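You operate a simulated robot arm through the tools that you are given. There is no shell and no other tool. Be economical: measure what you need, move in short steps, check, and stop when the job is done.

The job below is to be done with a simulated robot arm. You get a single attempt, and the scene is never put back.

JOB
Shut the water, bleed the hose to zero, wind it in and lock the reel latch.
Fine: hose valve lever shut first; the bleed valve lever bleeds and ends shut.

It is judged by the outcome, as a careful person would: the job done as asked, and still so three seconds after it is handed in. It fails if anything else is knocked over, pushed out of place, dropped, spilled or broken.

ROBOT AND FRAMES
A 7-joint arm with a two-finger parallel gripper on a trunk, on a base that drives. Base frame: it is fixed to the floor where the robot stands at the start and does not move with it; the origin is under the middle of the robot, x ahead of it, y to its left, z up. Units: m, degrees, N and s.
With the tool pointing down near the work surface it reaches from about 0.24 to 0.74 m from the robot's upright axis, wherever it stands. Its first joint turns from -143.0 to 143.0 degrees. Places, roughly: bleed valve lever [1.4, -0.8, 0.9]; hose valve lever [1.1, 0, 1.2]; orange nozzle lever [1.4, -1.3, 0.6]; pressure gauge [1.4, -0.7, 1.1]; yellow reel latch [1.6, -1.4, 0.9]. Payload 3 kg.
The TCP is the grasp point between the finger pads, 0.03 m short of the fingertips. In the tool frame z runs along the fingers and y along their closing line. Largest opening 0.11 m; finger width 0.02, thickness 0.01; the body of the gripper, 0.048 by 0.112 m, starts 0.055 m behind the TCP.
Orientation is that of the tool frame in the base frame, as a unit quaternion [w, x, y, z]. With the fingers straight down and closing along the base's y, the tool's x points along the base's -x, its y along +y and its z along -z.

CONTROLS
- The arm moves only by the tool send_rows. Its arguments are lists of equal length, an entry for each row: "xyz": the shift along the tool's x, y, z in mm, a list of three; "rot": the turn, a rotation vector about the tool's x, y, z in degrees, a list of three; "gripper": the opening, from 0 (shut) to 1 (fully open). In form: {"xyz": [[tx, ty, tz], ...], "rot": [[wx, wy, wz], ...], "gripper": [gripper, ...]}. A call has 1 to 20 rows; each row is the pose to reach, as a shift and turn from the pose commanded when the call began, along the tool's axes at that moment. A row lasts 0.2 s, in which the tool goes at most 0.05 m and 8.6 degrees; a call with a longer step from one row to the next is refused whole, and so is a gripper value outside its range. A pose out of reach is approached as far as the arm can. The call stops where the force on the tool passes 90 N (or 10 N more than at its start, if that is more) or the arm is blocked; 0.2 s more then pass. The fingers move at their own pace (about 0.153 m/s each) and stop on an object; they squeeze with about 25 N. The grip force told is the motor's: it shows also when the fingers shut on nothing. Time passes only in rows, and 0.2 s behind the last, so rows that repeat a pose let the fingers close. It gives the time, the measured TCP pose, the force on the tool (base axes), the opening and the grip force at its end, in the units of the frame above (readings bear some noise), with the torque about the TCP (base axes, N m) and any sound that the robot's microphone picked up.
- Cameras (640 x 400 px; columns grow to the right, rows downward): "scene" is now at [0.7109, 0.0013, 1.4753]; the picture's right is [0.00, -0.17, 0.99], its down [-0.99, 0.12, 0.02] and it looks along [-0.12, -0.98, -0.17] (base axes); focal length 214 px, centre (320, 200). "wrist" rides on the gripper at [0.072, 0.017, -0.103] in the tool frame; the picture's right is [-0.23, 0.97, 0.00], its down [-0.76, -0.18, -0.62] and it looks along [-0.61, -0.14, 0.78] (tool axes); focal length 222 px, centre (320, 200).
- capture(camera): a new picture of that camera. The clock stands still meanwhile.
- raise_lower(by): slides the trunk up (or, below 0, down) by that many m; the arm and the scene camera ride with it, the base frame stays. It gives what a move gives, with no picture.
- base_move(legs): drives the robot by 1 to 6 legs, each [ahead, turn to the left] in m and degrees, along the robot's own axes; the way and the turn of a leg run together, so that a leg with both is an arc; at most 1.5 m and 180 degrees a leg. The arm and the cameras ride along, it lands a little off, and it stops where it bumps. It gives what a move gives.
- head_to(pan, tilt): turns the head with the scene camera to pan (to the left, within 80 degrees either way) and tilt (down, from -29 to 69), counted from straight ahead of the robot. It gives what a move gives.
- pixel_to_xyz(camera, pixels): there is no depth. For up to 12 entries [column, row, z] of the newest picture of that camera ("zoom" is the newest enlarged one), the place [x, y] in the base frame at which the ray of that pixel passes the height z, good to about 0.002 m, but the place of the scene camera against the robot may be out by one fixed shift of up to 0.025 m in any direction. The clock stands still meanwhile.
- close_up(camera, box): a new picture of the part [left, top, right, bottom] of that camera's present view, enlarged. The clock stands still meanwhile.
- finish_job(): hands the job in; it is judged then, once.

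Keep the steps short. Do not move on a guess: measure, check each grasp and each placing, and mend mistakes. In all there are 80 turns and 68 pictures (those below and enlarged ones count). Leave the gripper open and the arm clear of the work at the hand-in unless told otherwise, and finish with a single line.

The tools are called after ">>>" as name(argument=value, ...) on one line, values as JSON. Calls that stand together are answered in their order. send_rows: Moves the arm, as the interface text tells. Its arguments: {"type":"object","properties":{"xyz":{"type":"array","items":{"type":"array","items":{"type":"number"}}},"rot":{"type":"array","items":{"type":"array","items":{"type":"number"}}},"gripper":{"type":"array","items":{"type":"number"}}},"required":["xyz","rot","gripper"]} The other tools are called the same way: raise_lower (by) slides the trunk up or down; base_move (legs) drives the base; head_to (pan, tilt) turns the head that bears the scene camera; capture (camera) takes a picture; pixel_to_xyz (camera, pixels) gives the place at which the rays of pixels pass given heights; close_up (camera, box) takes an enlarged picture of a part of a camera's view; finish_job () hands the job in.

At the start:

```text
time: 0.0
tool_pos: [0.6103, 0.0893, 1.3428]
ee_rot: [0.0, 0.0, 1.0, 0.0]
contact_force: [-0.3, 0.4, 0.0]
ft_torque: [-0.03, 0.0, -0.01]
finger_gap: 0.11
grasp_force: 0.1
trunk travel left (down, up): [-0.402, 0.088]
robot x, y, heading: [0.0024, -0.0125, 0.2]
head pan, tilt: [-80.2, 6.7]
```

scene: 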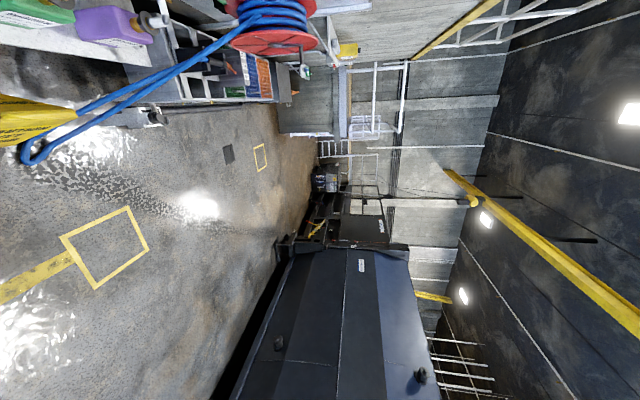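
wrist: 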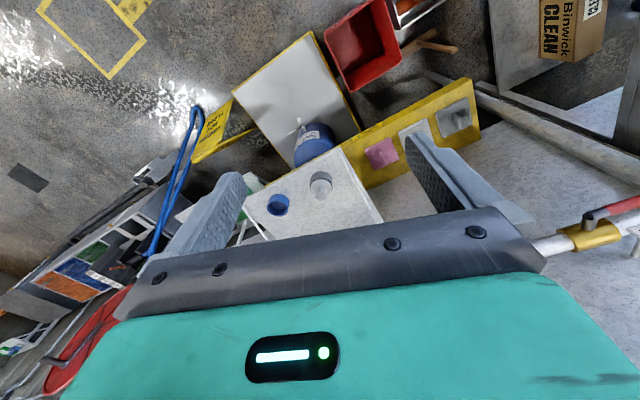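

The scene camera looks right, along -y, and its picture is turned on its side. I'll turn the head toward the work first and take a picture.

>>> head_to(pan=-25, tilt=20)

>>> capture(camera="scene")

```text
time: 1.2
tool_pos: [0.6096, 0.0902, 1.3436]
ee_rot: [-0.001, 0.0, 1.0, 0.0]
contact_force: [-0.5, 0.0, -0.5]
ft_torque: [0.0, 0.0, 0.0]
finger_gap: 0.1102
grasp_force: 0.0
trunk travel left (down, up): [-0.402, 0.088]
robot x, y, heading: [0.004, -0.0075, 0.0]
head pan, tilt: [-25.0, 20.0]
```

```text
65 pictures are left
```

scene: 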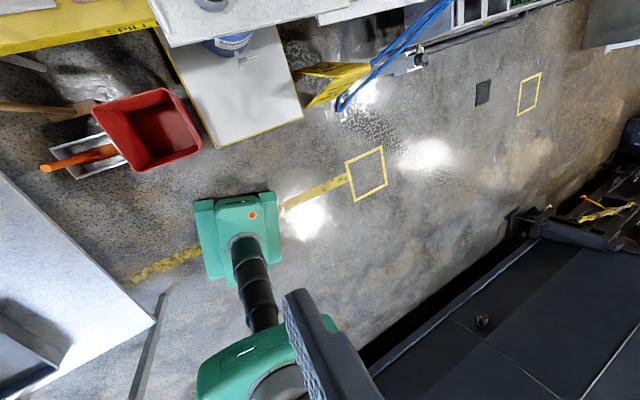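

The view now looks mostly down. I'll work out the camera geometry from the pixel rays.

>>> pixel_to_xyz(camera="scene", pixels=[[320, 200, 0], [320, 200, 0.5], [320, 0, 0.5], [320, 0, 0], [600, 200, 0], [600, 200, 0.5], [240, 240, 1.3], [240, 240, 0]])

>>> head_to(pan=0, tilt=-20)

>>> capture(camera="scene")

```text
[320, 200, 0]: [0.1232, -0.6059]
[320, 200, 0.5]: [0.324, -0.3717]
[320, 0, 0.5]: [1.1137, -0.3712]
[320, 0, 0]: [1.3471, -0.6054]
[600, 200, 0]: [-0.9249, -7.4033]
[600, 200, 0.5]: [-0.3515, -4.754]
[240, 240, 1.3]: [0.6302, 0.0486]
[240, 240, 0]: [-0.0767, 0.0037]
```

```text
time: 2.3
tool_pos: [0.6092, 0.0895, 1.3439]
ee_rot: [0.0, 0.0, 1.0, 0.0]
contact_force: [-0.9, 0.6, 0.9]
ft_torque: [0.0, -0.01, -0.02]
finger_gap: 0.1099
grasp_force: 0.1
trunk travel left (down, up): [-0.402, 0.088]
robot x, y, heading: [0.005, -0.0097, -0.0]
head pan, tilt: [0.0, -20.0]
```

```text
64 pictures are left
```

scene: 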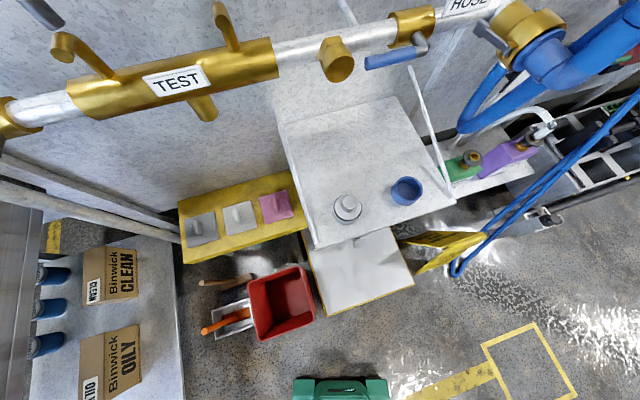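

Now the pipe is visible: a "TEST" part, and a blue-levered valve near the "HOSE" label around (395,55). I'll look higher and to the right.

>>> head_to(pan=-10, tilt=-29)

>>> capture(camera="scene")

>>> pixel_to_xyz(camera="scene", pixels=[[320, 200, 0], [320, 200, 1.0], [320, 0, 1.0], [320, 0, 0.5], [600, 200, 0], [600, 200, 1.0]])

>>> head_to(pan=-50, tilt=-25)

>>> capture(camera="scene")

>>> pixel_to_xyz(camera="scene", pixels=[[320, 200, 0], [320, 200, 1.0], [320, 0, 1.0], [320, 0, 0.5], [600, 200, 0], [600, 200, 1.0]])

```text
time: 3.0
tool_pos: [0.6096, 0.0896, 1.3429]
ee_rot: [0.0, 0.0, 1.0, 0.001]
contact_force: [0.1, 0.4, 0.0]
ft_torque: [0.02, 0.01, -0.01]
finger_gap: 0.1098
grasp_force: 0.1
trunk travel left (down, up): [-0.402, 0.088]
robot x, y, heading: [0.0037, -0.0138, 0.3]
head pan, tilt: [-10.0, -28.6]
```

```text
63 pictures are left
```

scene: 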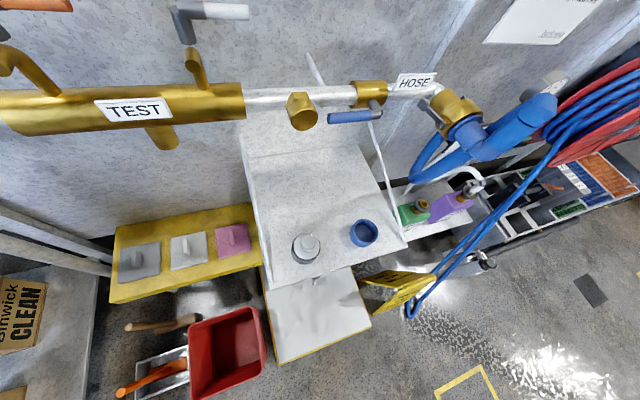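

```text
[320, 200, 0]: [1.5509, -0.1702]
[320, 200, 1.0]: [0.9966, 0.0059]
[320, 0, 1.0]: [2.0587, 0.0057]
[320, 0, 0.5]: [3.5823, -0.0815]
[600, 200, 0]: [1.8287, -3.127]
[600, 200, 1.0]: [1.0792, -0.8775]
```

```text
time: 4.1
tool_pos: [0.6093, 0.0886, 1.3434]
ee_rot: [0.0, 0.0, 1.0, 0.0]
contact_force: [0.1, -0.3, 0.3]
ft_torque: [0.02, -0.03, 0.0]
finger_gap: 0.11
grasp_force: 0.1
trunk travel left (down, up): [-0.402, 0.088]
robot x, y, heading: [0.0018, -0.0136, -0.1]
head pan, tilt: [-50.0, -25.0]
```

```text
62 pictures are left
```

scene: 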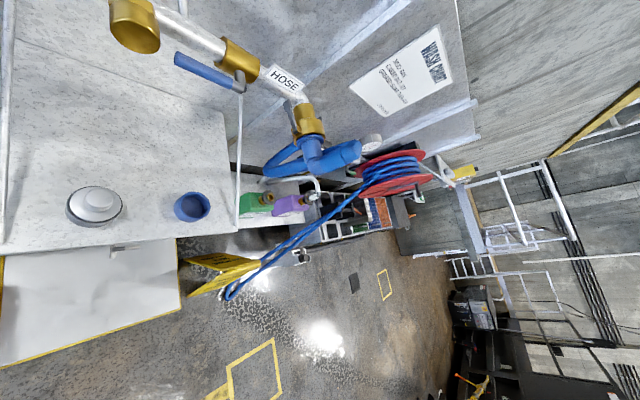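

```text
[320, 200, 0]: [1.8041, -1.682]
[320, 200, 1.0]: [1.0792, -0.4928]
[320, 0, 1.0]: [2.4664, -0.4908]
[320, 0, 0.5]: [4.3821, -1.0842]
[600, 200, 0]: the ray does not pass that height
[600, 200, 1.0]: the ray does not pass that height
```

I'll enlarge the sign and the hose/reel area.

>>> close_up(camera="scene", box=[340, 20, 460, 120])

>>> close_up(camera="scene", box=[220, 110, 480, 270])

>>> close_up(camera="scene", box=[150, 20, 390, 180])

```text
4.00 times, centred on (400, 70) of scene
```

zoom: 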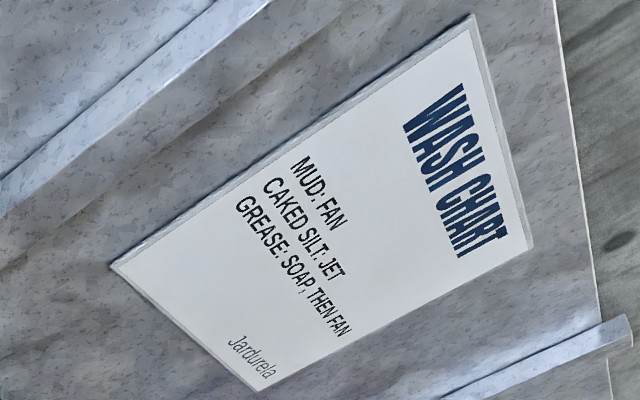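

```text
2.46 times, centred on (350, 190) of scene
```

zoom: 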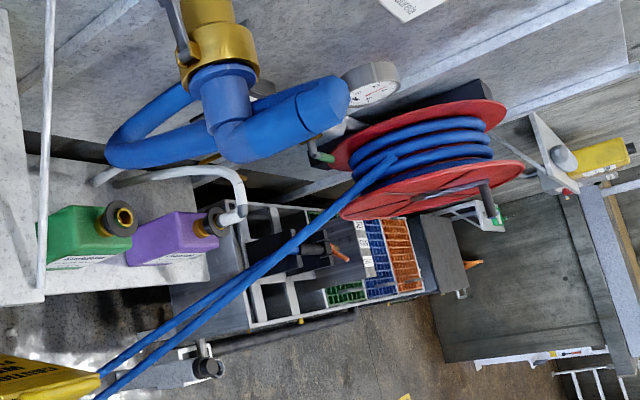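

```text
2.50 times, centred on (270, 100) of scene
```

zoom: 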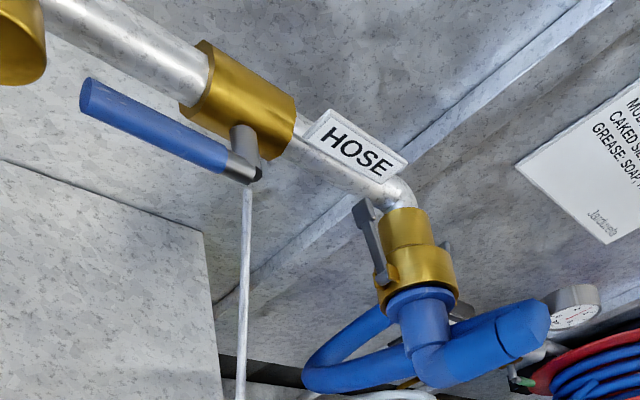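

The hose valve has a blue lever lying along the pipe, so it is open. Before driving I'll map the floor obstacles ahead.

>>> head_to(pan=0, tilt=-10)

>>> capture(camera="scene")

>>> pixel_to_xyz(camera="scene", pixels=[[320, 200, 0], [320, 200, 1.0], [320, 100, 0], [320, 100, 1.0], [500, 200, 0], [500, 200, 1.0]])

```text
time: 5.3
tool_pos: [0.6088, 0.0903, 1.343]
ee_rot: [-0.001, 0.001, 1.0, 0.0]
contact_force: [-0.5, -0.1, 0.2]
ft_torque: [0.02, -0.01, -0.02]
finger_gap: 0.1101
grasp_force: 0.0
trunk travel left (down, up): [-0.402, 0.088]
robot x, y, heading: [0.0022, -0.0138, -0.1]
head pan, tilt: [0.0, -10.0]
```

```text
58 pictures are left
```

scene: 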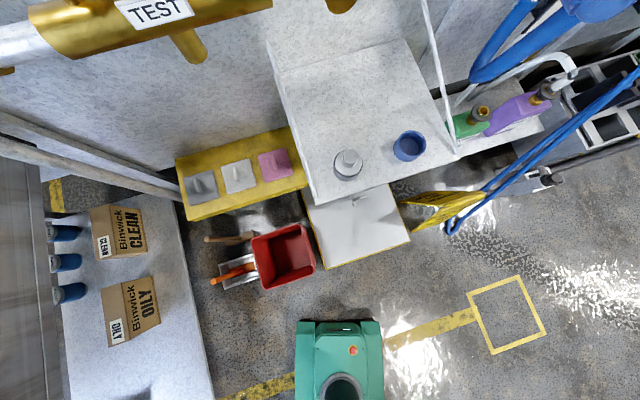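

```text
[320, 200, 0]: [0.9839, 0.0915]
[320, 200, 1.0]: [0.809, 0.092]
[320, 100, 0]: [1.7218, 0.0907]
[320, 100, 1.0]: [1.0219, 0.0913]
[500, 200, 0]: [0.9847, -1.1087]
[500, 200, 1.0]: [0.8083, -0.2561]
```

From the floor map, the base front is at about x=0.28 and the low white shelf front at about x=0.6. Next I'll pitch the tool from straight down to forward (+x) so the wrist camera can see the valve.

>>> send_rows(xyz=[[0, 0, 0], [0, 0, 0], [0, 0, 0], [0, 0, 0], [0, 0, 0], [0, 0, 0], [0, 0, 0], [0, 0, 0], [0, 0, 0], [0, 0, 0], [0, 0, 0]], rot=[[0, -8.2, 0], [0, -16.4, 0], [0, -24.6, 0], [0, -32.8, 0], [0, -41, 0], [0, -49.2, 0], [0, -57.4, 0], [0, -65.6, 0], [0, -73.8, 0], [0, -82, 0], [0, -90, 0]], gripper=[1, 1, 1, 1, 1, 1, 1, 1, 1, 1, 1])

>>> capture(camera="wrist")

>>> head_to(pan=0, tilt=-29)

>>> capture(camera="scene")

```text
time: 7.7
tool_pos: [0.6095, 0.0877, 1.343]
ee_rot: [0.708, -0.001, 0.707, 0.0]
contact_force: [0.1, 0.2, 0.1]
ft_torque: [0.01, 0.02, 0.0]
finger_gap: 0.1103
grasp_force: 0.0
trunk travel left (down, up): [-0.402, 0.088]
robot x, y, heading: [0.0046, -0.0124, 0.0]
head pan, tilt: [0.0, -10.0]
```

```text
57 pictures are left
```

wrist: 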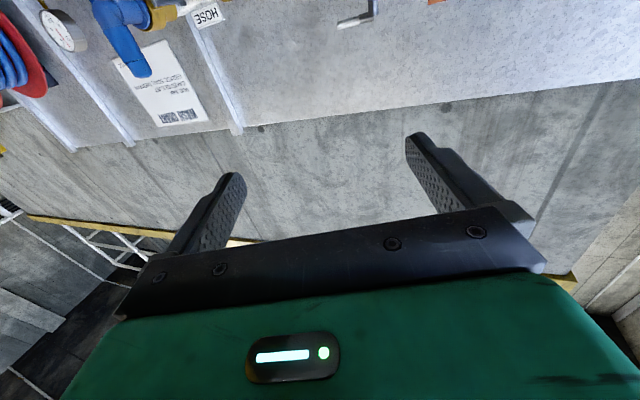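

```text
time: 8.5
tool_pos: [0.609, 0.0886, 1.3428]
ee_rot: [0.706, 0.0, 0.708, -0.001]
contact_force: [0.6, -0.3, 0.2]
ft_torque: [0.03, 0.02, -0.02]
finger_gap: 0.1101
grasp_force: 0.0
trunk travel left (down, up): [-0.402, 0.088]
robot x, y, heading: [0.0034, -0.0099, 0.1]
head pan, tilt: [0.0, -28.6]
```

```text
56 pictures are left
```

scene: 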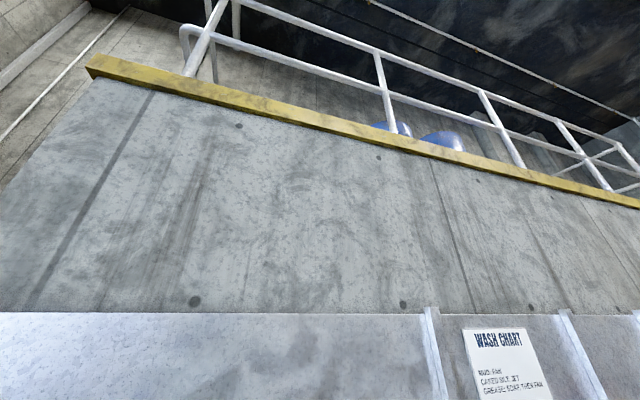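

The scene camera rides with the hand, on the side opposite the wrist camera. With the tool facing forward it is upright, so I'll look down at the valve.

>>> head_to(pan=-10, tilt=25)

>>> capture(camera="scene")

>>> pixel_to_xyz(camera="scene", pixels=[[320, 200, 0], [320, 200, 1.0], [320, 100, 0], [320, 100, 1.0], [600, 200, 0], [600, 200, 1.0]])

```text
time: 9.7
tool_pos: [0.6104, 0.0886, 1.3433]
ee_rot: [0.707, 0.0, 0.707, 0.0]
contact_force: [-0.1, -0.5, -0.1]
ft_torque: [-0.03, -0.03, -0.01]
finger_gap: 0.1097
grasp_force: 0.0
trunk travel left (down, up): [-0.402, 0.088]
robot x, y, heading: [0.0015, -0.0117, -0.1]
head pan, tilt: [-10.0, 25.0]
```

```text
55 pictures are left
```

scene: 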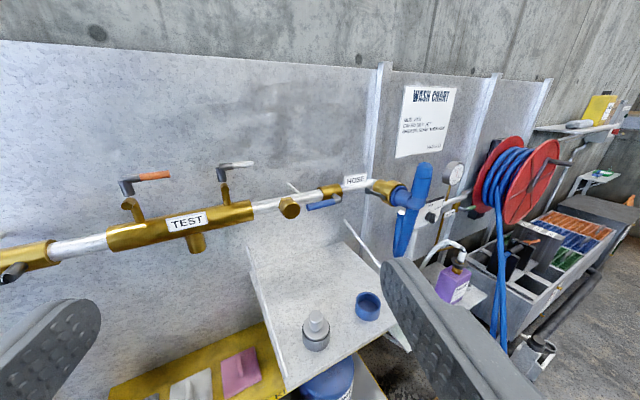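

```text
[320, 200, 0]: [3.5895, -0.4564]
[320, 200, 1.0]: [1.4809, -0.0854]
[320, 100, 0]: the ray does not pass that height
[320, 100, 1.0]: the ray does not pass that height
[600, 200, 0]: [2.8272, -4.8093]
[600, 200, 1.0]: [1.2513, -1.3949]
```

This view is good. I'll enlarge the hose valve area, then the bleed/gauge and reel area.

>>> close_up(camera="scene", box=[260, 150, 420, 250])

>>> close_up(camera="scene", box=[400, 120, 624, 260])

>>> close_up(camera="scene", box=[400, 240, 624, 380])

```text
4.00 times, centred on (340, 200) of scene
```

zoom: 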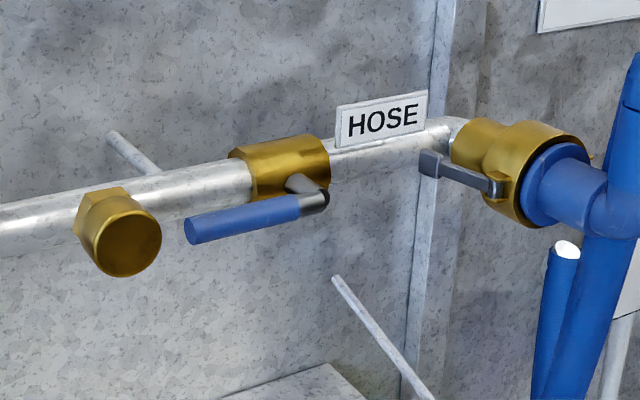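

```text
2.86 times, centred on (512, 190) of scene
```

zoom: 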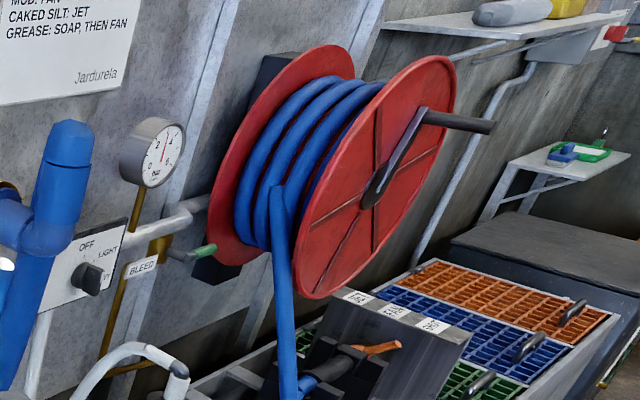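

```text
2.86 times, centred on (512, 310) of scene
```

zoom: 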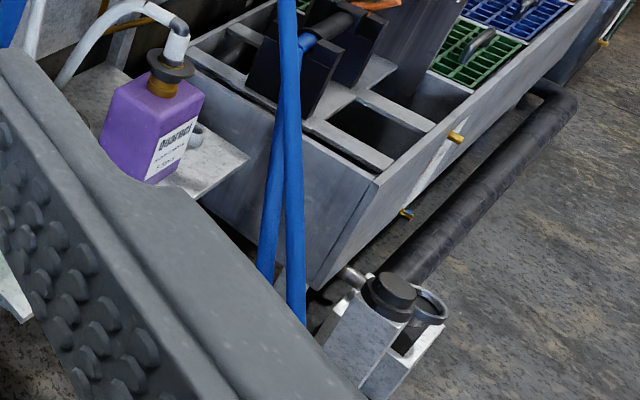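

The blue lever pivots at roughly (1.06, -0.06, 1.20) and its tip is near y≈0.02. Its stem points toward me, so it turns about x. The bleed lever is the green one under the gauge, the reel has a crank, and the nozzle is holstered. I'll test how far the arm reaches forward with a level tool, stopping well short of the pipe.

>>> send_rows(xyz=[[0, 0, 45], [0, 0, 90], [0, 0, 135], [0, 0, 180], [0, 0, 225], [0, 0, 270], [0, 0, 300]], rot=[[0, 0, 0], [0, 0, 0], [0, 0, 0], [0, 0, 0], [0, 0, 0], [0, 0, 0], [0, 0, 0]], gripper=[1, 1, 1, 1, 1, 1, 1])

>>> head_to(pan=-5, tilt=55)

>>> capture(camera="scene")

>>> pixel_to_xyz(camera="scene", pixels=[[320, 200, 0], [320, 200, 1.0], [320, 300, 0], [320, 300, 1.0], [600, 200, 0], [600, 200, 1.0]])

```text
time: 11.3
tool_pos: [0.908, 0.0899, 1.3421]
ee_rot: [0.707, -0.001, 0.707, 0.0]
contact_force: [0.3, 0.1, 1.0]
ft_torque: [-0.05, 0.01, 0.03]
finger_gap: 0.11
grasp_force: 0.0
trunk travel left (down, up): [-0.402, 0.088]
robot x, y, heading: [0.001, -0.0128, -0.2]
head pan, tilt: [-10.0, 25.0]
```

```text
time: 12.3
tool_pos: [0.9078, 0.0897, 1.3418]
ee_rot: [0.707, -0.001, 0.707, 0.001]
contact_force: [-0.8, 0.3, 0.5]
ft_torque: [0.01, -0.02, 0.0]
finger_gap: 0.1099
grasp_force: 0.1
trunk travel left (down, up): [-0.402, 0.088]
robot x, y, heading: [0.0019, -0.0104, 0.3]
head pan, tilt: [-5.0, 55.0]
```

```text
51 pictures are left
```

scene: 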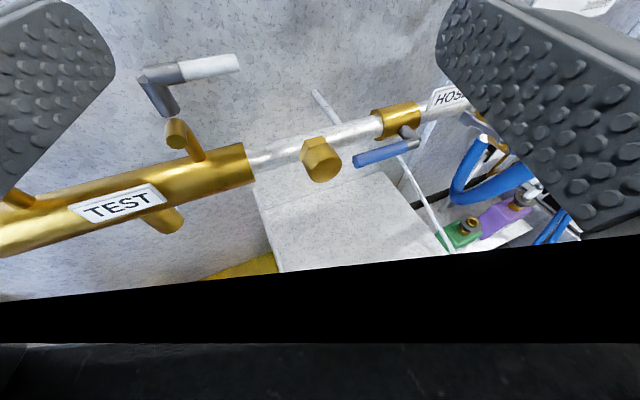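

```text
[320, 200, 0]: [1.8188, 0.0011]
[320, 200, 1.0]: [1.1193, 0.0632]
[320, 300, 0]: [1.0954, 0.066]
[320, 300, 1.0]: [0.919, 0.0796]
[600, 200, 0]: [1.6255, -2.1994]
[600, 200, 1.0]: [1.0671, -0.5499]
```

The arm reaches at least x=0.908. Triangulating puts the lever at x≈1.07, z≈1.178, running from y=-0.067 to 0.02. I'll bring the tool to (0.85, -0.01, 1.18), turn it 90° later for gripping, and look again.

>>> send_rows(xyz=[[0, 0, -45], [20, -20, -58], [50, -50, -58], [80, -80, -58], [120, -100, -58], [162, -100, -58]], rot=[[0, 0, 0], [0, 0, 0], [0, 0, 0], [0, 0, 0], [0, 0, 0], [0, 0, 0]], gripper=[1, 1, 1, 1, 1, 1])

>>> capture(camera="wrist")

>>> head_to(pan=0, tilt=20)

>>> capture(camera="scene")

```text
time: 13.7
tool_pos: [0.8474, -0.0098, 1.1803]
ee_rot: [0.706, 0.0, 0.708, 0.0]
contact_force: [-0.7, 0.9, 0.0]
ft_torque: [-0.02, 0.04, 0.03]
finger_gap: 0.11
grasp_force: 0.0
trunk travel left (down, up): [-0.402, 0.088]
robot x, y, heading: [0.0016, -0.0127, 0.1]
head pan, tilt: [-5.0, 55.0]
```

```text
50 pictures are left
```

wrist: 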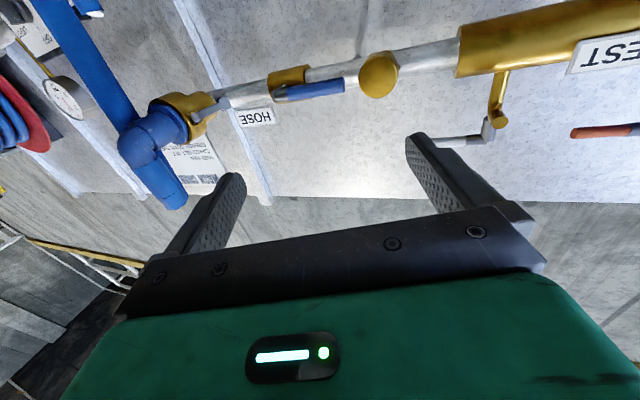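

```text
time: 14.7
tool_pos: [0.8464, -0.0105, 1.1798]
ee_rot: [0.707, 0.001, 0.708, -0.001]
contact_force: [-0.2, -0.3, 0.4]
ft_torque: [-0.02, 0.02, -0.02]
finger_gap: 0.1099
grasp_force: 0.1
trunk travel left (down, up): [-0.402, 0.088]
robot x, y, heading: [0.0033, -0.013, 0.1]
head pan, tilt: [0.0, 20.0]
```

```text
49 pictures are left
```

scene: 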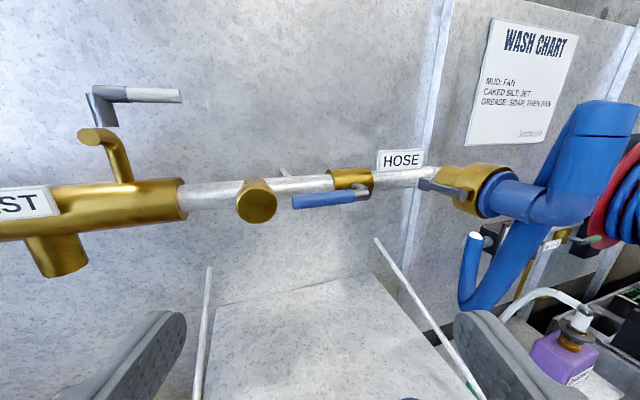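

The wrist view confirms the lever at z≈1.176, from y=-0.068 to 0.024. I'll roll the tool +90° so the fingers close vertically, and move ahead to x≈0.98.

>>> send_rows(xyz=[[0, 0, 0], [0, 0, 0], [0, 2, 0], [0, 4, 0], [0, 6, 20], [0, 8, 40], [0, 10, 60], [1, 10, 80], [2, 10, 100], [3, 10, 120], [4, 10, 134]], rot=[[0, 0, 8.2], [0, 0, 16.4], [0, 0, 24.6], [0, 0, 32.8], [0, 0, 41], [0, 0, 49.2], [0, 0, 57.4], [0, 0, 65.6], [0, 0, 73.8], [0, 0, 82], [0, 0, 90]], gripper=[1, 1, 1, 1, 1, 1, 0.9, 0.8, 0.7, 0.7, 0.7])

>>> capture(camera="wrist")

>>> capture(camera="scene")

```text
time: 17.1
tool_pos: [0.984, 0.0003, 1.1767]
ee_rot: [0.498, 0.501, 0.499, 0.501]
contact_force: [-0.3, -0.8, -0.4]
ft_torque: [-0.01, -0.03, 0.02]
finger_gap: 0.0769
grasp_force: 0.0
trunk travel left (down, up): [-0.402, 0.088]
robot x, y, heading: [0.0056, -0.0125, -0.1]
head pan, tilt: [0.0, 20.0]
```

```text
48 pictures are left
```

wrist: 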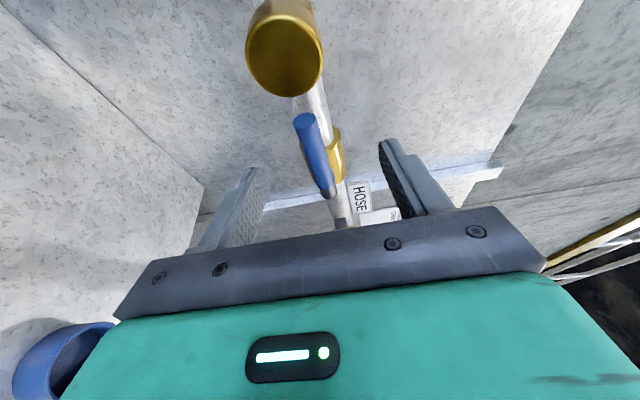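

```text
47 pictures are left
```

scene: 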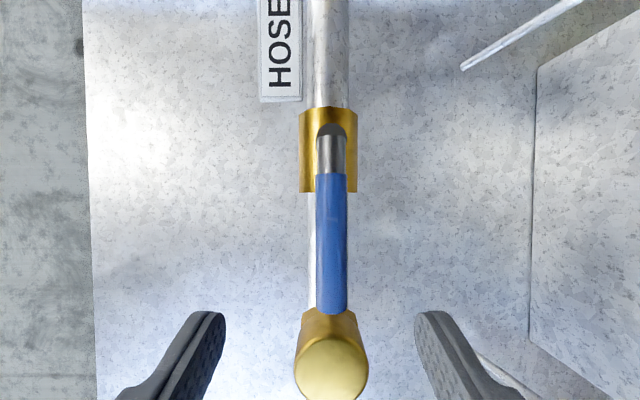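

The lever sits between the fingers, at z≈1.169. I'll lower 6 mm, advance 65 mm to straddle it, and close.

>>> send_rows(xyz=[[0, -6, 15], [0, -6, 30], [0, -6, 45], [0, -6, 60], [0, -6, 67], [0, -6, 67], [0, -6, 67], [0, -6, 67], [0, -6, 67]], rot=[[0, 0, 0], [0, 0, 0], [0, 0, 0], [0, 0, 0], [0, 0, 0], [0, 0, 0], [0, 0, 0], [0, 0, 0], [0, 0, 0]], gripper=[0.6, 0.6, 0.6, 0.6, 0.6, 0.3, 0.1, 0, 0])

>>> capture(camera="wrist")

```text
time: 19.1
tool_pos: [1.0397, 0.0005, 1.1703]
ee_rot: [0.499, 0.5, 0.501, 0.5]
contact_force: [-24.3, 0.0, -12.0]
ft_torque: [0.76, 0.38, -0.05]
finger_gap: 0.0177
grasp_force: 44.8
out of reach, approached as far as the arm can: row 4, 5, 6, 7, 8, 9
trunk travel left (down, up): [-0.402, 0.088]
robot x, y, heading: [0.0041, -0.0114, -0.0]
head pan, tilt: [0.0, 20.0]
```

```text
46 pictures are left
```

wrist: 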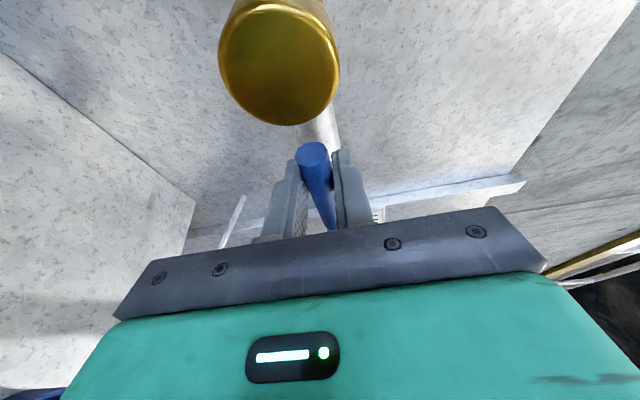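

I'm holding the lever (gap 17.7 mm), with the arm at its reach limit, x=1.04. I'll ease back slightly and test a 15° turn downward about the pivot at y≈-0.066.

>>> send_rows(xyz=[[0, 0, -8], [-0.6, -8.7, -8], [-2.3, -17.2, -8], [-2.3, -17.2, -8]], rot=[[0, 0, 0], [0, 0, -7.5], [0, 0, -15], [0, 0, -15]], gripper=[0, 0, 0, 0])

```text
time: 20.1
tool_pos: [1.0334, -0.0009, 1.1673]
ee_rot: [0.567, 0.425, 0.556, 0.434]
contact_force: [34.4, 4.1, 68.8]
ft_torque: [1.18, -0.56, -0.26]
finger_gap: 0.0227
grasp_force: 44.5
trunk travel left (down, up): [-0.402, 0.088]
robot x, y, heading: [0.0026, -0.0098, 0.1]
head pan, tilt: [0.0, 20.0]
```

Turning down is resisted hard (69 N with almost no motion), so that side is the stop. I'll go back and try upward.

>>> send_rows(xyz=[[4.5, 15.5, 0], [6.5, 17, 0], [4.5, 24.5, 0], [4.5, 24.5, 0]], rot=[[0, 0, 7.5], [0, 0, 15], [0, 0, 22.5], [0, 0, 22.5]], gripper=[0, 0, 0, 0])

```text
time: 21.1
tool_pos: [1.0311, 0.0036, 1.175]
ee_rot: [0.464, 0.534, 0.467, 0.53]
contact_force: [-13.3, -28.4, 6.2]
ft_torque: [-0.87, -0.32, -0.48]
finger_gap: 0.0188
grasp_force: 44.8
trunk travel left (down, up): [-0.402, 0.088]
robot x, y, heading: [0.0046, -0.013, 0.0]
head pan, tilt: [0.0, 20.0]
```

That was partly a frame mix-up: I was pulled about 5 mm outward, but the vertical force is low. I'll continue upward along the proper arc to 30°.

>>> send_rows(xyz=[[-9.2, 13, 0], [-10.9, 21.5, 0], [-13.6, 29.8, 0], [-13.6, 29.8, 0]], rot=[[0, 0, 7.5], [0, 0, 15], [0, 0, 22.5], [0, 0, 22.5]], gripper=[0, 0, 0, 0])

>>> capture(camera="wrist")

```text
time: 22.1
tool_pos: [1.0338, -0.0036, 1.2046]
ee_rot: [0.352, 0.612, 0.356, 0.612]
contact_force: [13.5, 10.7, 12.9]
ft_torque: [-0.77, -0.23, 0.06]
finger_gap: 0.0174
grasp_force: 44.9
trunk travel left (down, up): [-0.402, 0.088]
robot x, y, heading: [0.0039, -0.012, -0.3]
head pan, tilt: [0.0, 20.0]
```

```text
45 pictures are left
```

wrist: 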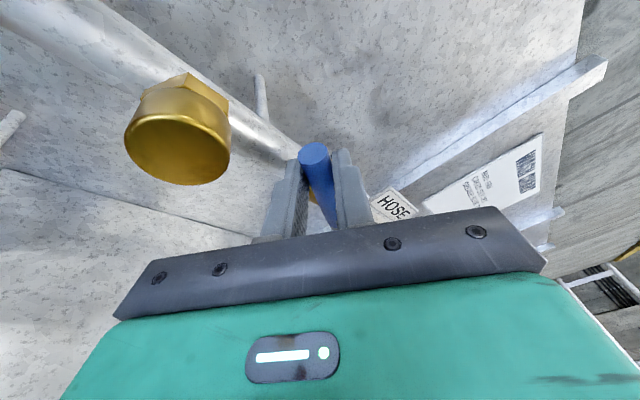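

The lever turns up: roll is 120° and forces are low. Continuing the arc to vertical.

>>> send_rows(xyz=[[2.8, 9.1, 0], [1.1, 18.1, 0], [-1.9, 26.7, 0], [-5.9, 34.9, 0], [-11, 42.6, 0], [-17.1, 49.5, 0], [-24, 55.5, 0], [-31.5, 60.6, 0], [-31.5, 60.6, 0]], rot=[[0, 0, 7.5], [0, 0, 15], [0, 0, 22.5], [0, 0, 30], [0, 0, 37.5], [0, 0, 45], [0, 0, 52.5], [0, 0, 60], [0, 0, 60]], gripper=[0, 0, 0, 0, 0, 0, 0, 0, 0])

>>> capture(camera="wrist")

```text
time: 24.1
tool_pos: [1.0328, -0.0684, 1.2399]
ee_rot: [0.0, 0.708, -0.001, 0.707]
contact_force: [-12.3, -2.3, -1.0]
ft_torque: [-0.09, 0.01, -0.08]
finger_gap: 0.0
grasp_force: 38.1
trunk travel left (down, up): [-0.402, 0.088]
robot x, y, heading: [0.0038, -0.0091, 0.1]
head pan, tilt: [0.0, 20.0]
```

```text
44 pictures are left
```

wrist: 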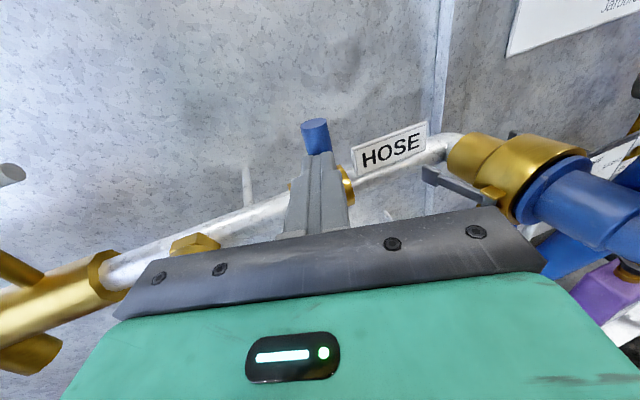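

The fingers slipped off near the end (gap 0), but the lever looks near vertical. I'll back away straight and check.

>>> send_rows(xyz=[[0, 0, -30], [0, 0, -60], [0, 0, -90], [0, 0, -120]], rot=[[0, 0, 0], [0, 0, 0], [0, 0, 0], [0, 0, 0]], gripper=[0, 0, 0, 0])

>>> capture(camera="wrist")

```text
time: 25.1
tool_pos: [0.9188, -0.0616, 1.2408]
ee_rot: [0.004, 0.708, 0.001, 0.706]
contact_force: [-0.7, 2.5, -0.3]
ft_torque: [0.05, -0.03, -0.22]
finger_gap: 0.0
grasp_force: 37.3
out of reach, approached as far as the arm can: row 4
trunk travel left (down, up): [-0.402, 0.088]
robot x, y, heading: [0.0057, -0.0112, -0.2]
head pan, tilt: [0.0, 20.0]
```

```text
43 pictures are left
```

wrist: 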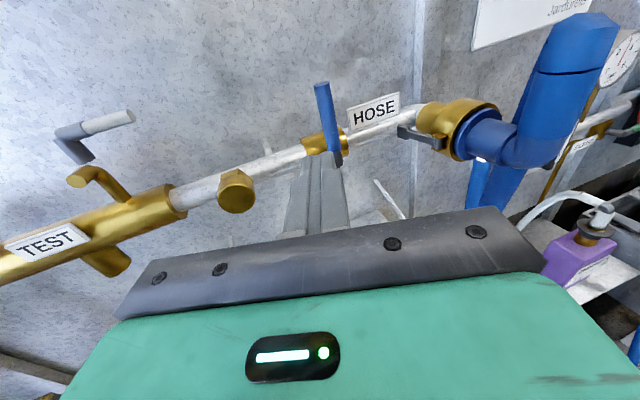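

The lever measures vertical, top y=-0.070 and hub y=-0.072. To make sure it is at its shut stop, I'll nudge the top lightly toward -y with the closed fingers.

>>> send_rows(xyz=[[5, -15, 0], [5, -30, 20], [5, -30, 60], [5, -30, 100], [5, -30, 118], [5, -20, 118], [5, -12, 118], [5, -8, 118], [5, -6, 118]], rot=[[0, 0, 0], [0, 0, 0], [0, 0, 0], [0, 0, 0], [0, 0, 0], [0, 0, 0], [0, 0, 0], [0, 0, 0], [0, 0, 0]], gripper=[0, 0, 0, 0, 0, 0, 0, 0, 0])

```text
time: 27.1
tool_pos: [1.0355, -0.0537, 1.2441]
ee_rot: [-0.001, 0.708, 0.002, 0.707]
contact_force: [-0.9, 15.6, 1.4]
ft_torque: [0.04, -0.03, 0.44]
finger_gap: 0.0002
grasp_force: 37.9
out of reach, approached as far as the arm can: row 5, 6, 7, 8, 9
trunk travel left (down, up): [-0.402, 0.088]
robot x, y, heading: [-0.0009, -0.0123, -0.1]
head pan, tilt: [0.0, 20.0]
```

Contact at y=-0.054 with 16 N. Pushing 10 mm more to see whether it yields.

>>> send_rows(xyz=[[0, 4, 0], [0, 8, 0], [0, 10, 0]], rot=[[0, 0, 0], [0, 0, 0], [0, 0, 0]], gripper=[0, 0, 0])

```text
time: 27.9
tool_pos: [1.0329, -0.0765, 1.2456]
ee_rot: [0.003, 0.707, -0.003, 0.707]
contact_force: [-9.0, -5.2, 1.9]
ft_torque: [-0.03, -0.02, -0.11]
finger_gap: 0.0
grasp_force: 37.7
trunk travel left (down, up): [-0.402, 0.088]
robot x, y, heading: [0.0072, -0.0166, -0.2]
head pan, tilt: [0.0, 20.0]
```

It moved on to y=-0.077, either with the lever or by slipping over it. Backing off to look.

>>> send_rows(xyz=[[0, 0, -30], [0, 0, -60], [0, 0, -90], [0, 0, -120]], rot=[[0, 0, 0], [0, 0, 0], [0, 0, 0], [0, 0, 0]], gripper=[0, 0, 0, 0])

>>> capture(camera="wrist")

```text
time: 28.9
tool_pos: [0.9195, -0.0656, 1.2429]
ee_rot: [0.002, 0.707, -0.001, 0.707]
contact_force: [-1.0, 0.7, -0.6]
ft_torque: [0.01, 0.0, -0.05]
finger_gap: 0.0002
grasp_force: 37.3
out of reach, approached as far as the arm can: row 4
trunk travel left (down, up): [-0.402, 0.088]
robot x, y, heading: [0.0063, -0.0073, -0.2]
head pan, tilt: [0.0, 20.0]
```

```text
42 pictures are left
```

wrist: 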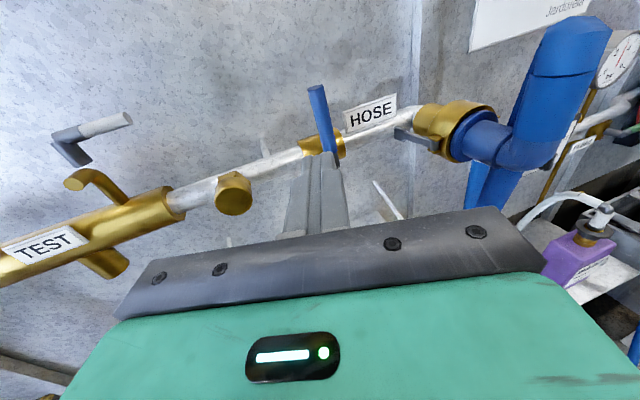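

The lever is unchanged and vertical, at its shut stop. Now I'll retract and unroll the tool so the scene camera is upright again, then survey the way to the bleed valve.

>>> send_rows(xyz=[[0, 0, 0], [0, 0, 0], [0, 0, 0], [0, 0, 0], [0, 0, 0], [0, 0, 0], [0, 0, -20], [0, 0, -40], [0, 0, -60], [0, 0, -80], [0, 0, -100], [0, 0, -120], [0, 0, -140], [0, 0, -160], [0, 0, -180], [0, 0, -200], [0, 0, -220], [0, 0, -240], [0, 0, -260], [0, 0, -280]], rot=[[0, 0, -8.5], [0, 0, -17], [0, 0, -25.5], [0, 0, -34], [0, 0, -42.5], [0, 0, -51], [0, 0, -59.5], [0, 0, -68], [0, 0, -76.5], [0, 0, -85], [0, 0, -93.5], [0, 0, -102], [0, 0, -110.5], [0, 0, -119], [0, 0, -127.5], [0, 0, -136], [0, 0, -144.5], [0, 0, -153], [0, 0, -161.5], [0, 0, -170]], gripper=[0, 0, 0, 0, 0, 0, 0, 0, 0, 0, 0, 0, 0, 0, 0, 0, 0, 0, 0, 0])

>>> send_rows(xyz=[[0, 0, 0], [0, 0, 0]], rot=[[0, 0, -5], [0, 0, -10]], gripper=[0, 0])

>>> head_to(pan=-55, tilt=30)

>>> capture(camera="scene")

>>> pixel_to_xyz(camera="scene", pixels=[[320, 200, 0], [320, 200, 0.9], [320, 300, 0], [320, 300, 0.9], [600, 200, 0], [600, 200, 0.9]])

```text
time: 33.1
tool_pos: [0.6459, -0.071, 1.2364]
ee_rot: [0.694, 0.096, 0.708, 0.09]
contact_force: [-1.5, -0.9, 0.0]
ft_torque: [0.02, 0.04, 0.06]
finger_gap: 0.0
grasp_force: 37.5
out of reach, approached as far as the arm can: row 20
trunk travel left (down, up): [-0.402, 0.088]
robot x, y, heading: [0.0026, -0.0089, 0.2]
head pan, tilt: [0.0, 20.0]
```

```text
time: 33.7
tool_pos: [0.6472, -0.0712, 1.2373]
ee_rot: [0.699, 0.035, 0.714, 0.027]
contact_force: [-0.4, -0.3, 1.1]
ft_torque: [0.02, 0.02, -0.02]
finger_gap: 0.0
grasp_force: 37.8
trunk travel left (down, up): [-0.402, 0.088]
robot x, y, heading: [0.0048, -0.0114, -0.1]
head pan, tilt: [0.0, 20.0]
```

```text
time: 34.9
tool_pos: [0.646, -0.0713, 1.2372]
ee_rot: [0.699, 0.035, 0.714, 0.028]
contact_force: [0.4, 0.3, 0.1]
ft_torque: [0.04, -0.01, 0.03]
finger_gap: 0.0
grasp_force: 38.1
trunk travel left (down, up): [-0.402, 0.088]
robot x, y, heading: [0.0027, -0.0089, -0.1]
head pan, tilt: [-55.0, 30.0]
```

```text
41 pictures are left
```

scene: 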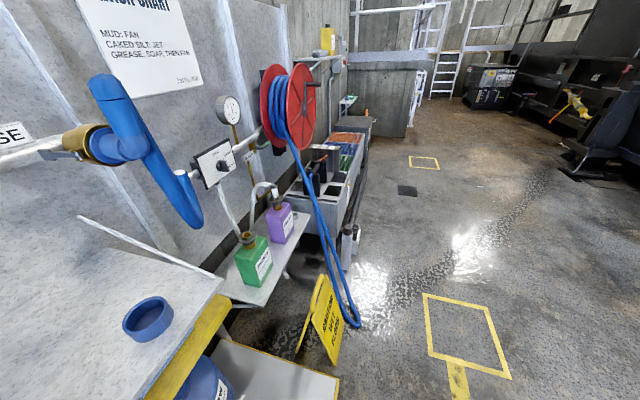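

```text
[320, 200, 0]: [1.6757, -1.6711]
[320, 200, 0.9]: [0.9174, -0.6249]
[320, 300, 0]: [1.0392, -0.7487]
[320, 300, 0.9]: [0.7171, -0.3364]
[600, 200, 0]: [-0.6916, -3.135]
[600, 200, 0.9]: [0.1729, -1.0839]
```

This is a clear overview. I'll measure floor points: the yellow sign feet, hose loop, trolley front, and painted squares.

>>> pixel_to_xyz(camera="scene", pixels=[[333, 366, 0], [297, 353, 0], [352, 326, 0], [362, 318, 0], [345, 268, 0], [358, 232, 0], [370, 150, 0.0], [424, 294, 0], [300, 200, 0.6], [338, 190, 0.6], [284, 190, 0.6], [337, 390, 0]])

>>> close_up(camera="scene", box=[184, 50, 344, 150])

>>> close_up(camera="scene", box=[240, 120, 400, 220])

```text
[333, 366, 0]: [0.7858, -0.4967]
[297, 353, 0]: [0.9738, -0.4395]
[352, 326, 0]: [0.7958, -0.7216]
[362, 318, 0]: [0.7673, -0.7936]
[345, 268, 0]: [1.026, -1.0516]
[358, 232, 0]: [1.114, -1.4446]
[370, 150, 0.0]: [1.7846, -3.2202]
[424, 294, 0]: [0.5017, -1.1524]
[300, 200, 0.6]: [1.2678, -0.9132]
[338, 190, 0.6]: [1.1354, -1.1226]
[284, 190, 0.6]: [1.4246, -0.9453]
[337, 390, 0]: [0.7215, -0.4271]
```

```text
4.00 times, centred on (264, 100) of scene
```

zoom: 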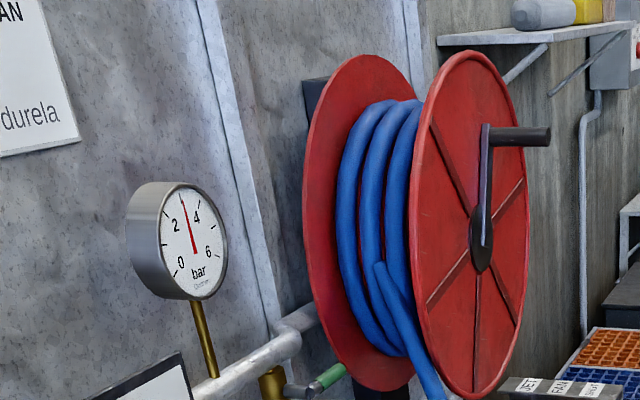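

```text
4.00 times, centred on (320, 170) of scene
```

zoom: 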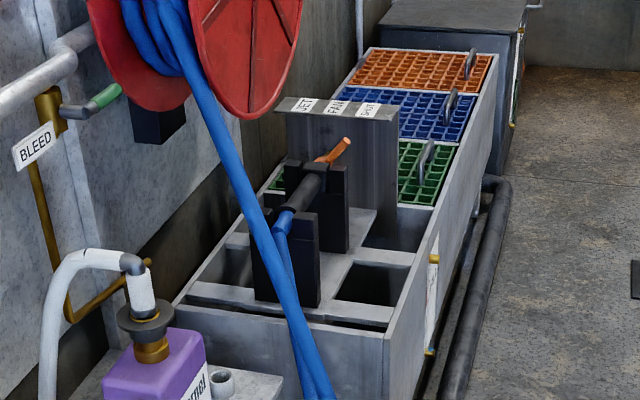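

The gauge still reads about 3 bar. Sign feet are at about (0.79,-0.50), the hose loop at (0.77,-0.75), and the floor between them and the robot is clear. I'll drive to about (0.31,-0.85) and face forward again.

>>> base_move(legs=[[0, -70], [0.9, 0], [0, 70]])

>>> head_to(pan=-10, tilt=30)

>>> capture(camera="scene")

>>> pixel_to_xyz(camera="scene", pixels=[[320, 200, 0], [320, 200, 0.9], [320, 300, 0], [320, 300, 0.9], [600, 200, 0], [600, 200, 0.9]])

```text
time: 38.6
tool_pos: [0.1609, -0.6417, 1.2377]
ee_rot: [0.588, 0.442, 0.561, -0.38]
contact_force: [-1.1, -0.6, 0.4]
ft_torque: [-0.04, -0.02, 0.08]
finger_gap: 0.0
grasp_force: 37.2
trunk travel left (down, up): [-0.402, 0.088]
robot x, y, heading: [0.0468, 0.0025, -70.1]
head pan, tilt: [-55.0, 30.0]
stopped in leg 1: the robot was blocked; the commanded pose is now the measured one
```

```text
time: 39.7
tool_pos: [0.1648, -0.6406, 1.2365]
ee_rot: [0.588, 0.44, 0.563, -0.379]
contact_force: [-0.1, 0.0, -0.4]
ft_torque: [0.0, 0.02, 0.01]
finger_gap: 0.0
grasp_force: 37.6
trunk travel left (down, up): [-0.402, 0.088]
robot x, y, heading: [0.0527, -0.0004, -70.3]
head pan, tilt: [-10.0, 30.0]
```

```text
38 pictures are left
```

scene: 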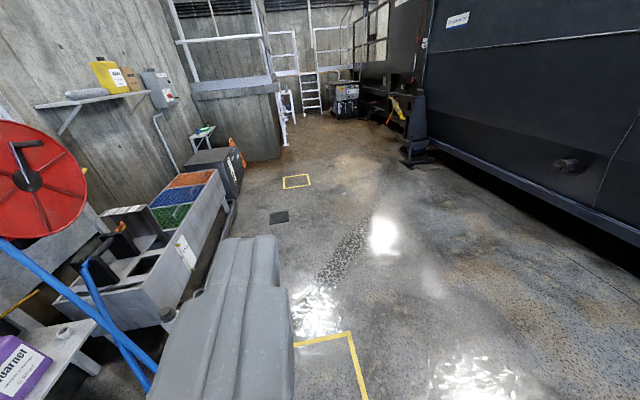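

```text
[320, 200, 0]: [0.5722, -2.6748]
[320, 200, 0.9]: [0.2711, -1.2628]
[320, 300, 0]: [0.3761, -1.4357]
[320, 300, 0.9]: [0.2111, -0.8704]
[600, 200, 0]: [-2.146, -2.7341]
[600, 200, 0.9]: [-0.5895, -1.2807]
```

The turn got to -70° but its rear corner touched the vehicle behind, shifting the robot 5 cm. The way ahead is clear, so I'll drive forward with a small extra turn, then face +x.

>>> base_move(legs=[[0.15, 0], [0, -7], [0.7, 0], [0, 77]])

>>> capture(camera="scene")

>>> pixel_to_xyz(camera="scene", pixels=[[320, 200, 0], [320, 200, 0.9], [320, 300, 0], [320, 300, 0.9], [600, 200, 0], [600, 200, 0.9]])

```text
time: 48.4
tool_pos: [0.8947, -0.9514, 1.2387]
ee_rot: [0.7, 0.051, 0.712, 0.019]
contact_force: [-0.1, -2.6, 0.2]
ft_torque: [0.01, 0.0, 0.17]
finger_gap: 0.0002
grasp_force: 37.9
trunk travel left (down, up): [-0.402, 0.088]
robot x, y, heading: [0.2525, -0.8698, -0.6]
head pan, tilt: [-10.0, 30.0]
stopped in leg 4: the robot was blocked; the commanded pose is now the measured one
```

```text
37 pictures are left
```

scene: 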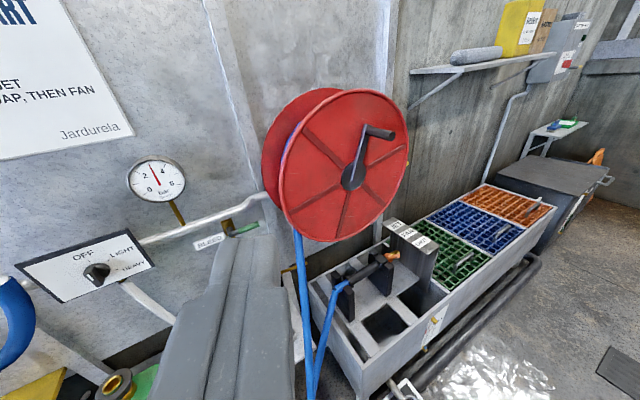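

```text
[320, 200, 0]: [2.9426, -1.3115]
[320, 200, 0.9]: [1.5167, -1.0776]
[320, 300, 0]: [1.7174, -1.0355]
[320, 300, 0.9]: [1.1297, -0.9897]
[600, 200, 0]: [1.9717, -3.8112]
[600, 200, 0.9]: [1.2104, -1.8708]
```

I'm positioned at (0.25,-0.87), facing +x. I'll enlarge the bleed lever and the reel's lower side.

>>> close_up(camera="scene", box=[170, 190, 330, 290])

>>> close_up(camera="scene", box=[250, 70, 474, 210])

>>> close_up(camera="scene", box=[300, 200, 460, 300])

```text
4.00 times, centred on (250, 240) of scene
```

zoom: 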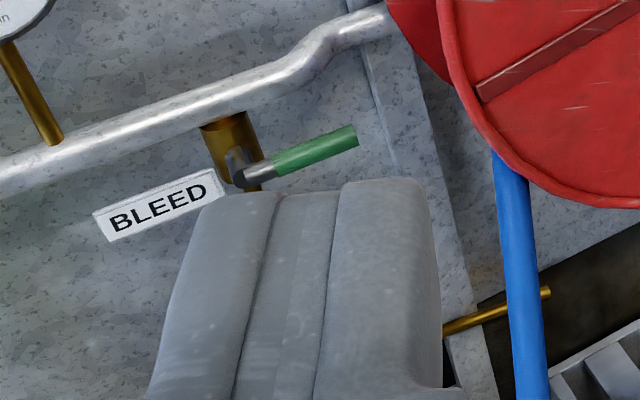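

```text
2.86 times, centred on (362, 140) of scene
```

zoom: 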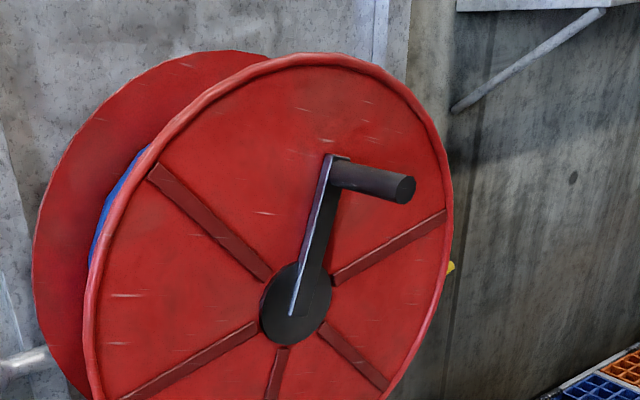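

```text
4.00 times, centred on (380, 250) of scene
```

zoom: 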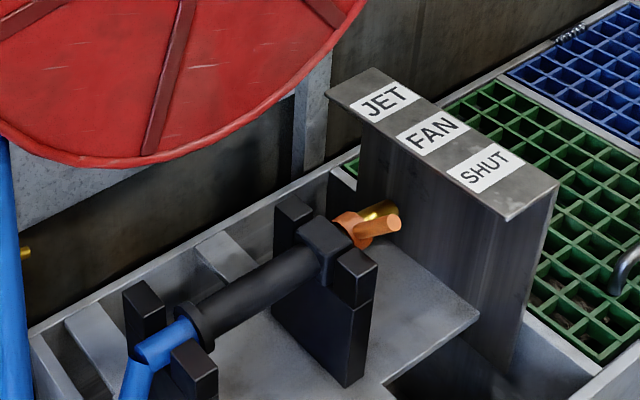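

The bleed lever hub is at about (1.39,-0.78,0.93) and its tip at y≈-0.865. It is crosswise to the vertical drain pipe, so it is shut now. I'll lower the trunk 0.3 m and drive 0.13 m ahead.

>>> raise_lower(by=-0.3)

>>> base_move(legs=[[0.13, 0.6]])

>>> capture(camera="wrist")

```text
time: 51.4
tool_pos: [0.8952, -0.9514, 0.9384]
ee_rot: [0.699, 0.047, 0.713, 0.018]
contact_force: [-0.9, -0.4, -1.5]
ft_torque: [-0.01, 0.03, -0.01]
finger_gap: 0.0001
grasp_force: 37.7
trunk travel left (down, up): [-0.102, 0.388]
robot x, y, heading: [0.2525, -0.8698, -0.1]
head pan, tilt: [-10.0, 30.0]
```

```text
time: 52.7
tool_pos: [1.0304, -0.9457, 0.9387]
ee_rot: [0.699, 0.045, 0.713, 0.021]
contact_force: [-0.1, -0.3, 0.7]
ft_torque: [0.01, -0.02, 0.01]
finger_gap: 0.0
grasp_force: 37.7
trunk travel left (down, up): [-0.102, 0.388]
robot x, y, heading: [0.387, -0.8718, 0.5]
head pan, tilt: [-10.0, 30.0]
```

```text
33 pictures are left
```

wrist: 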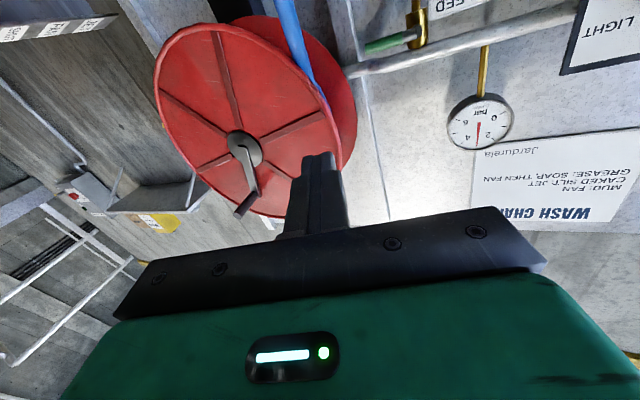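

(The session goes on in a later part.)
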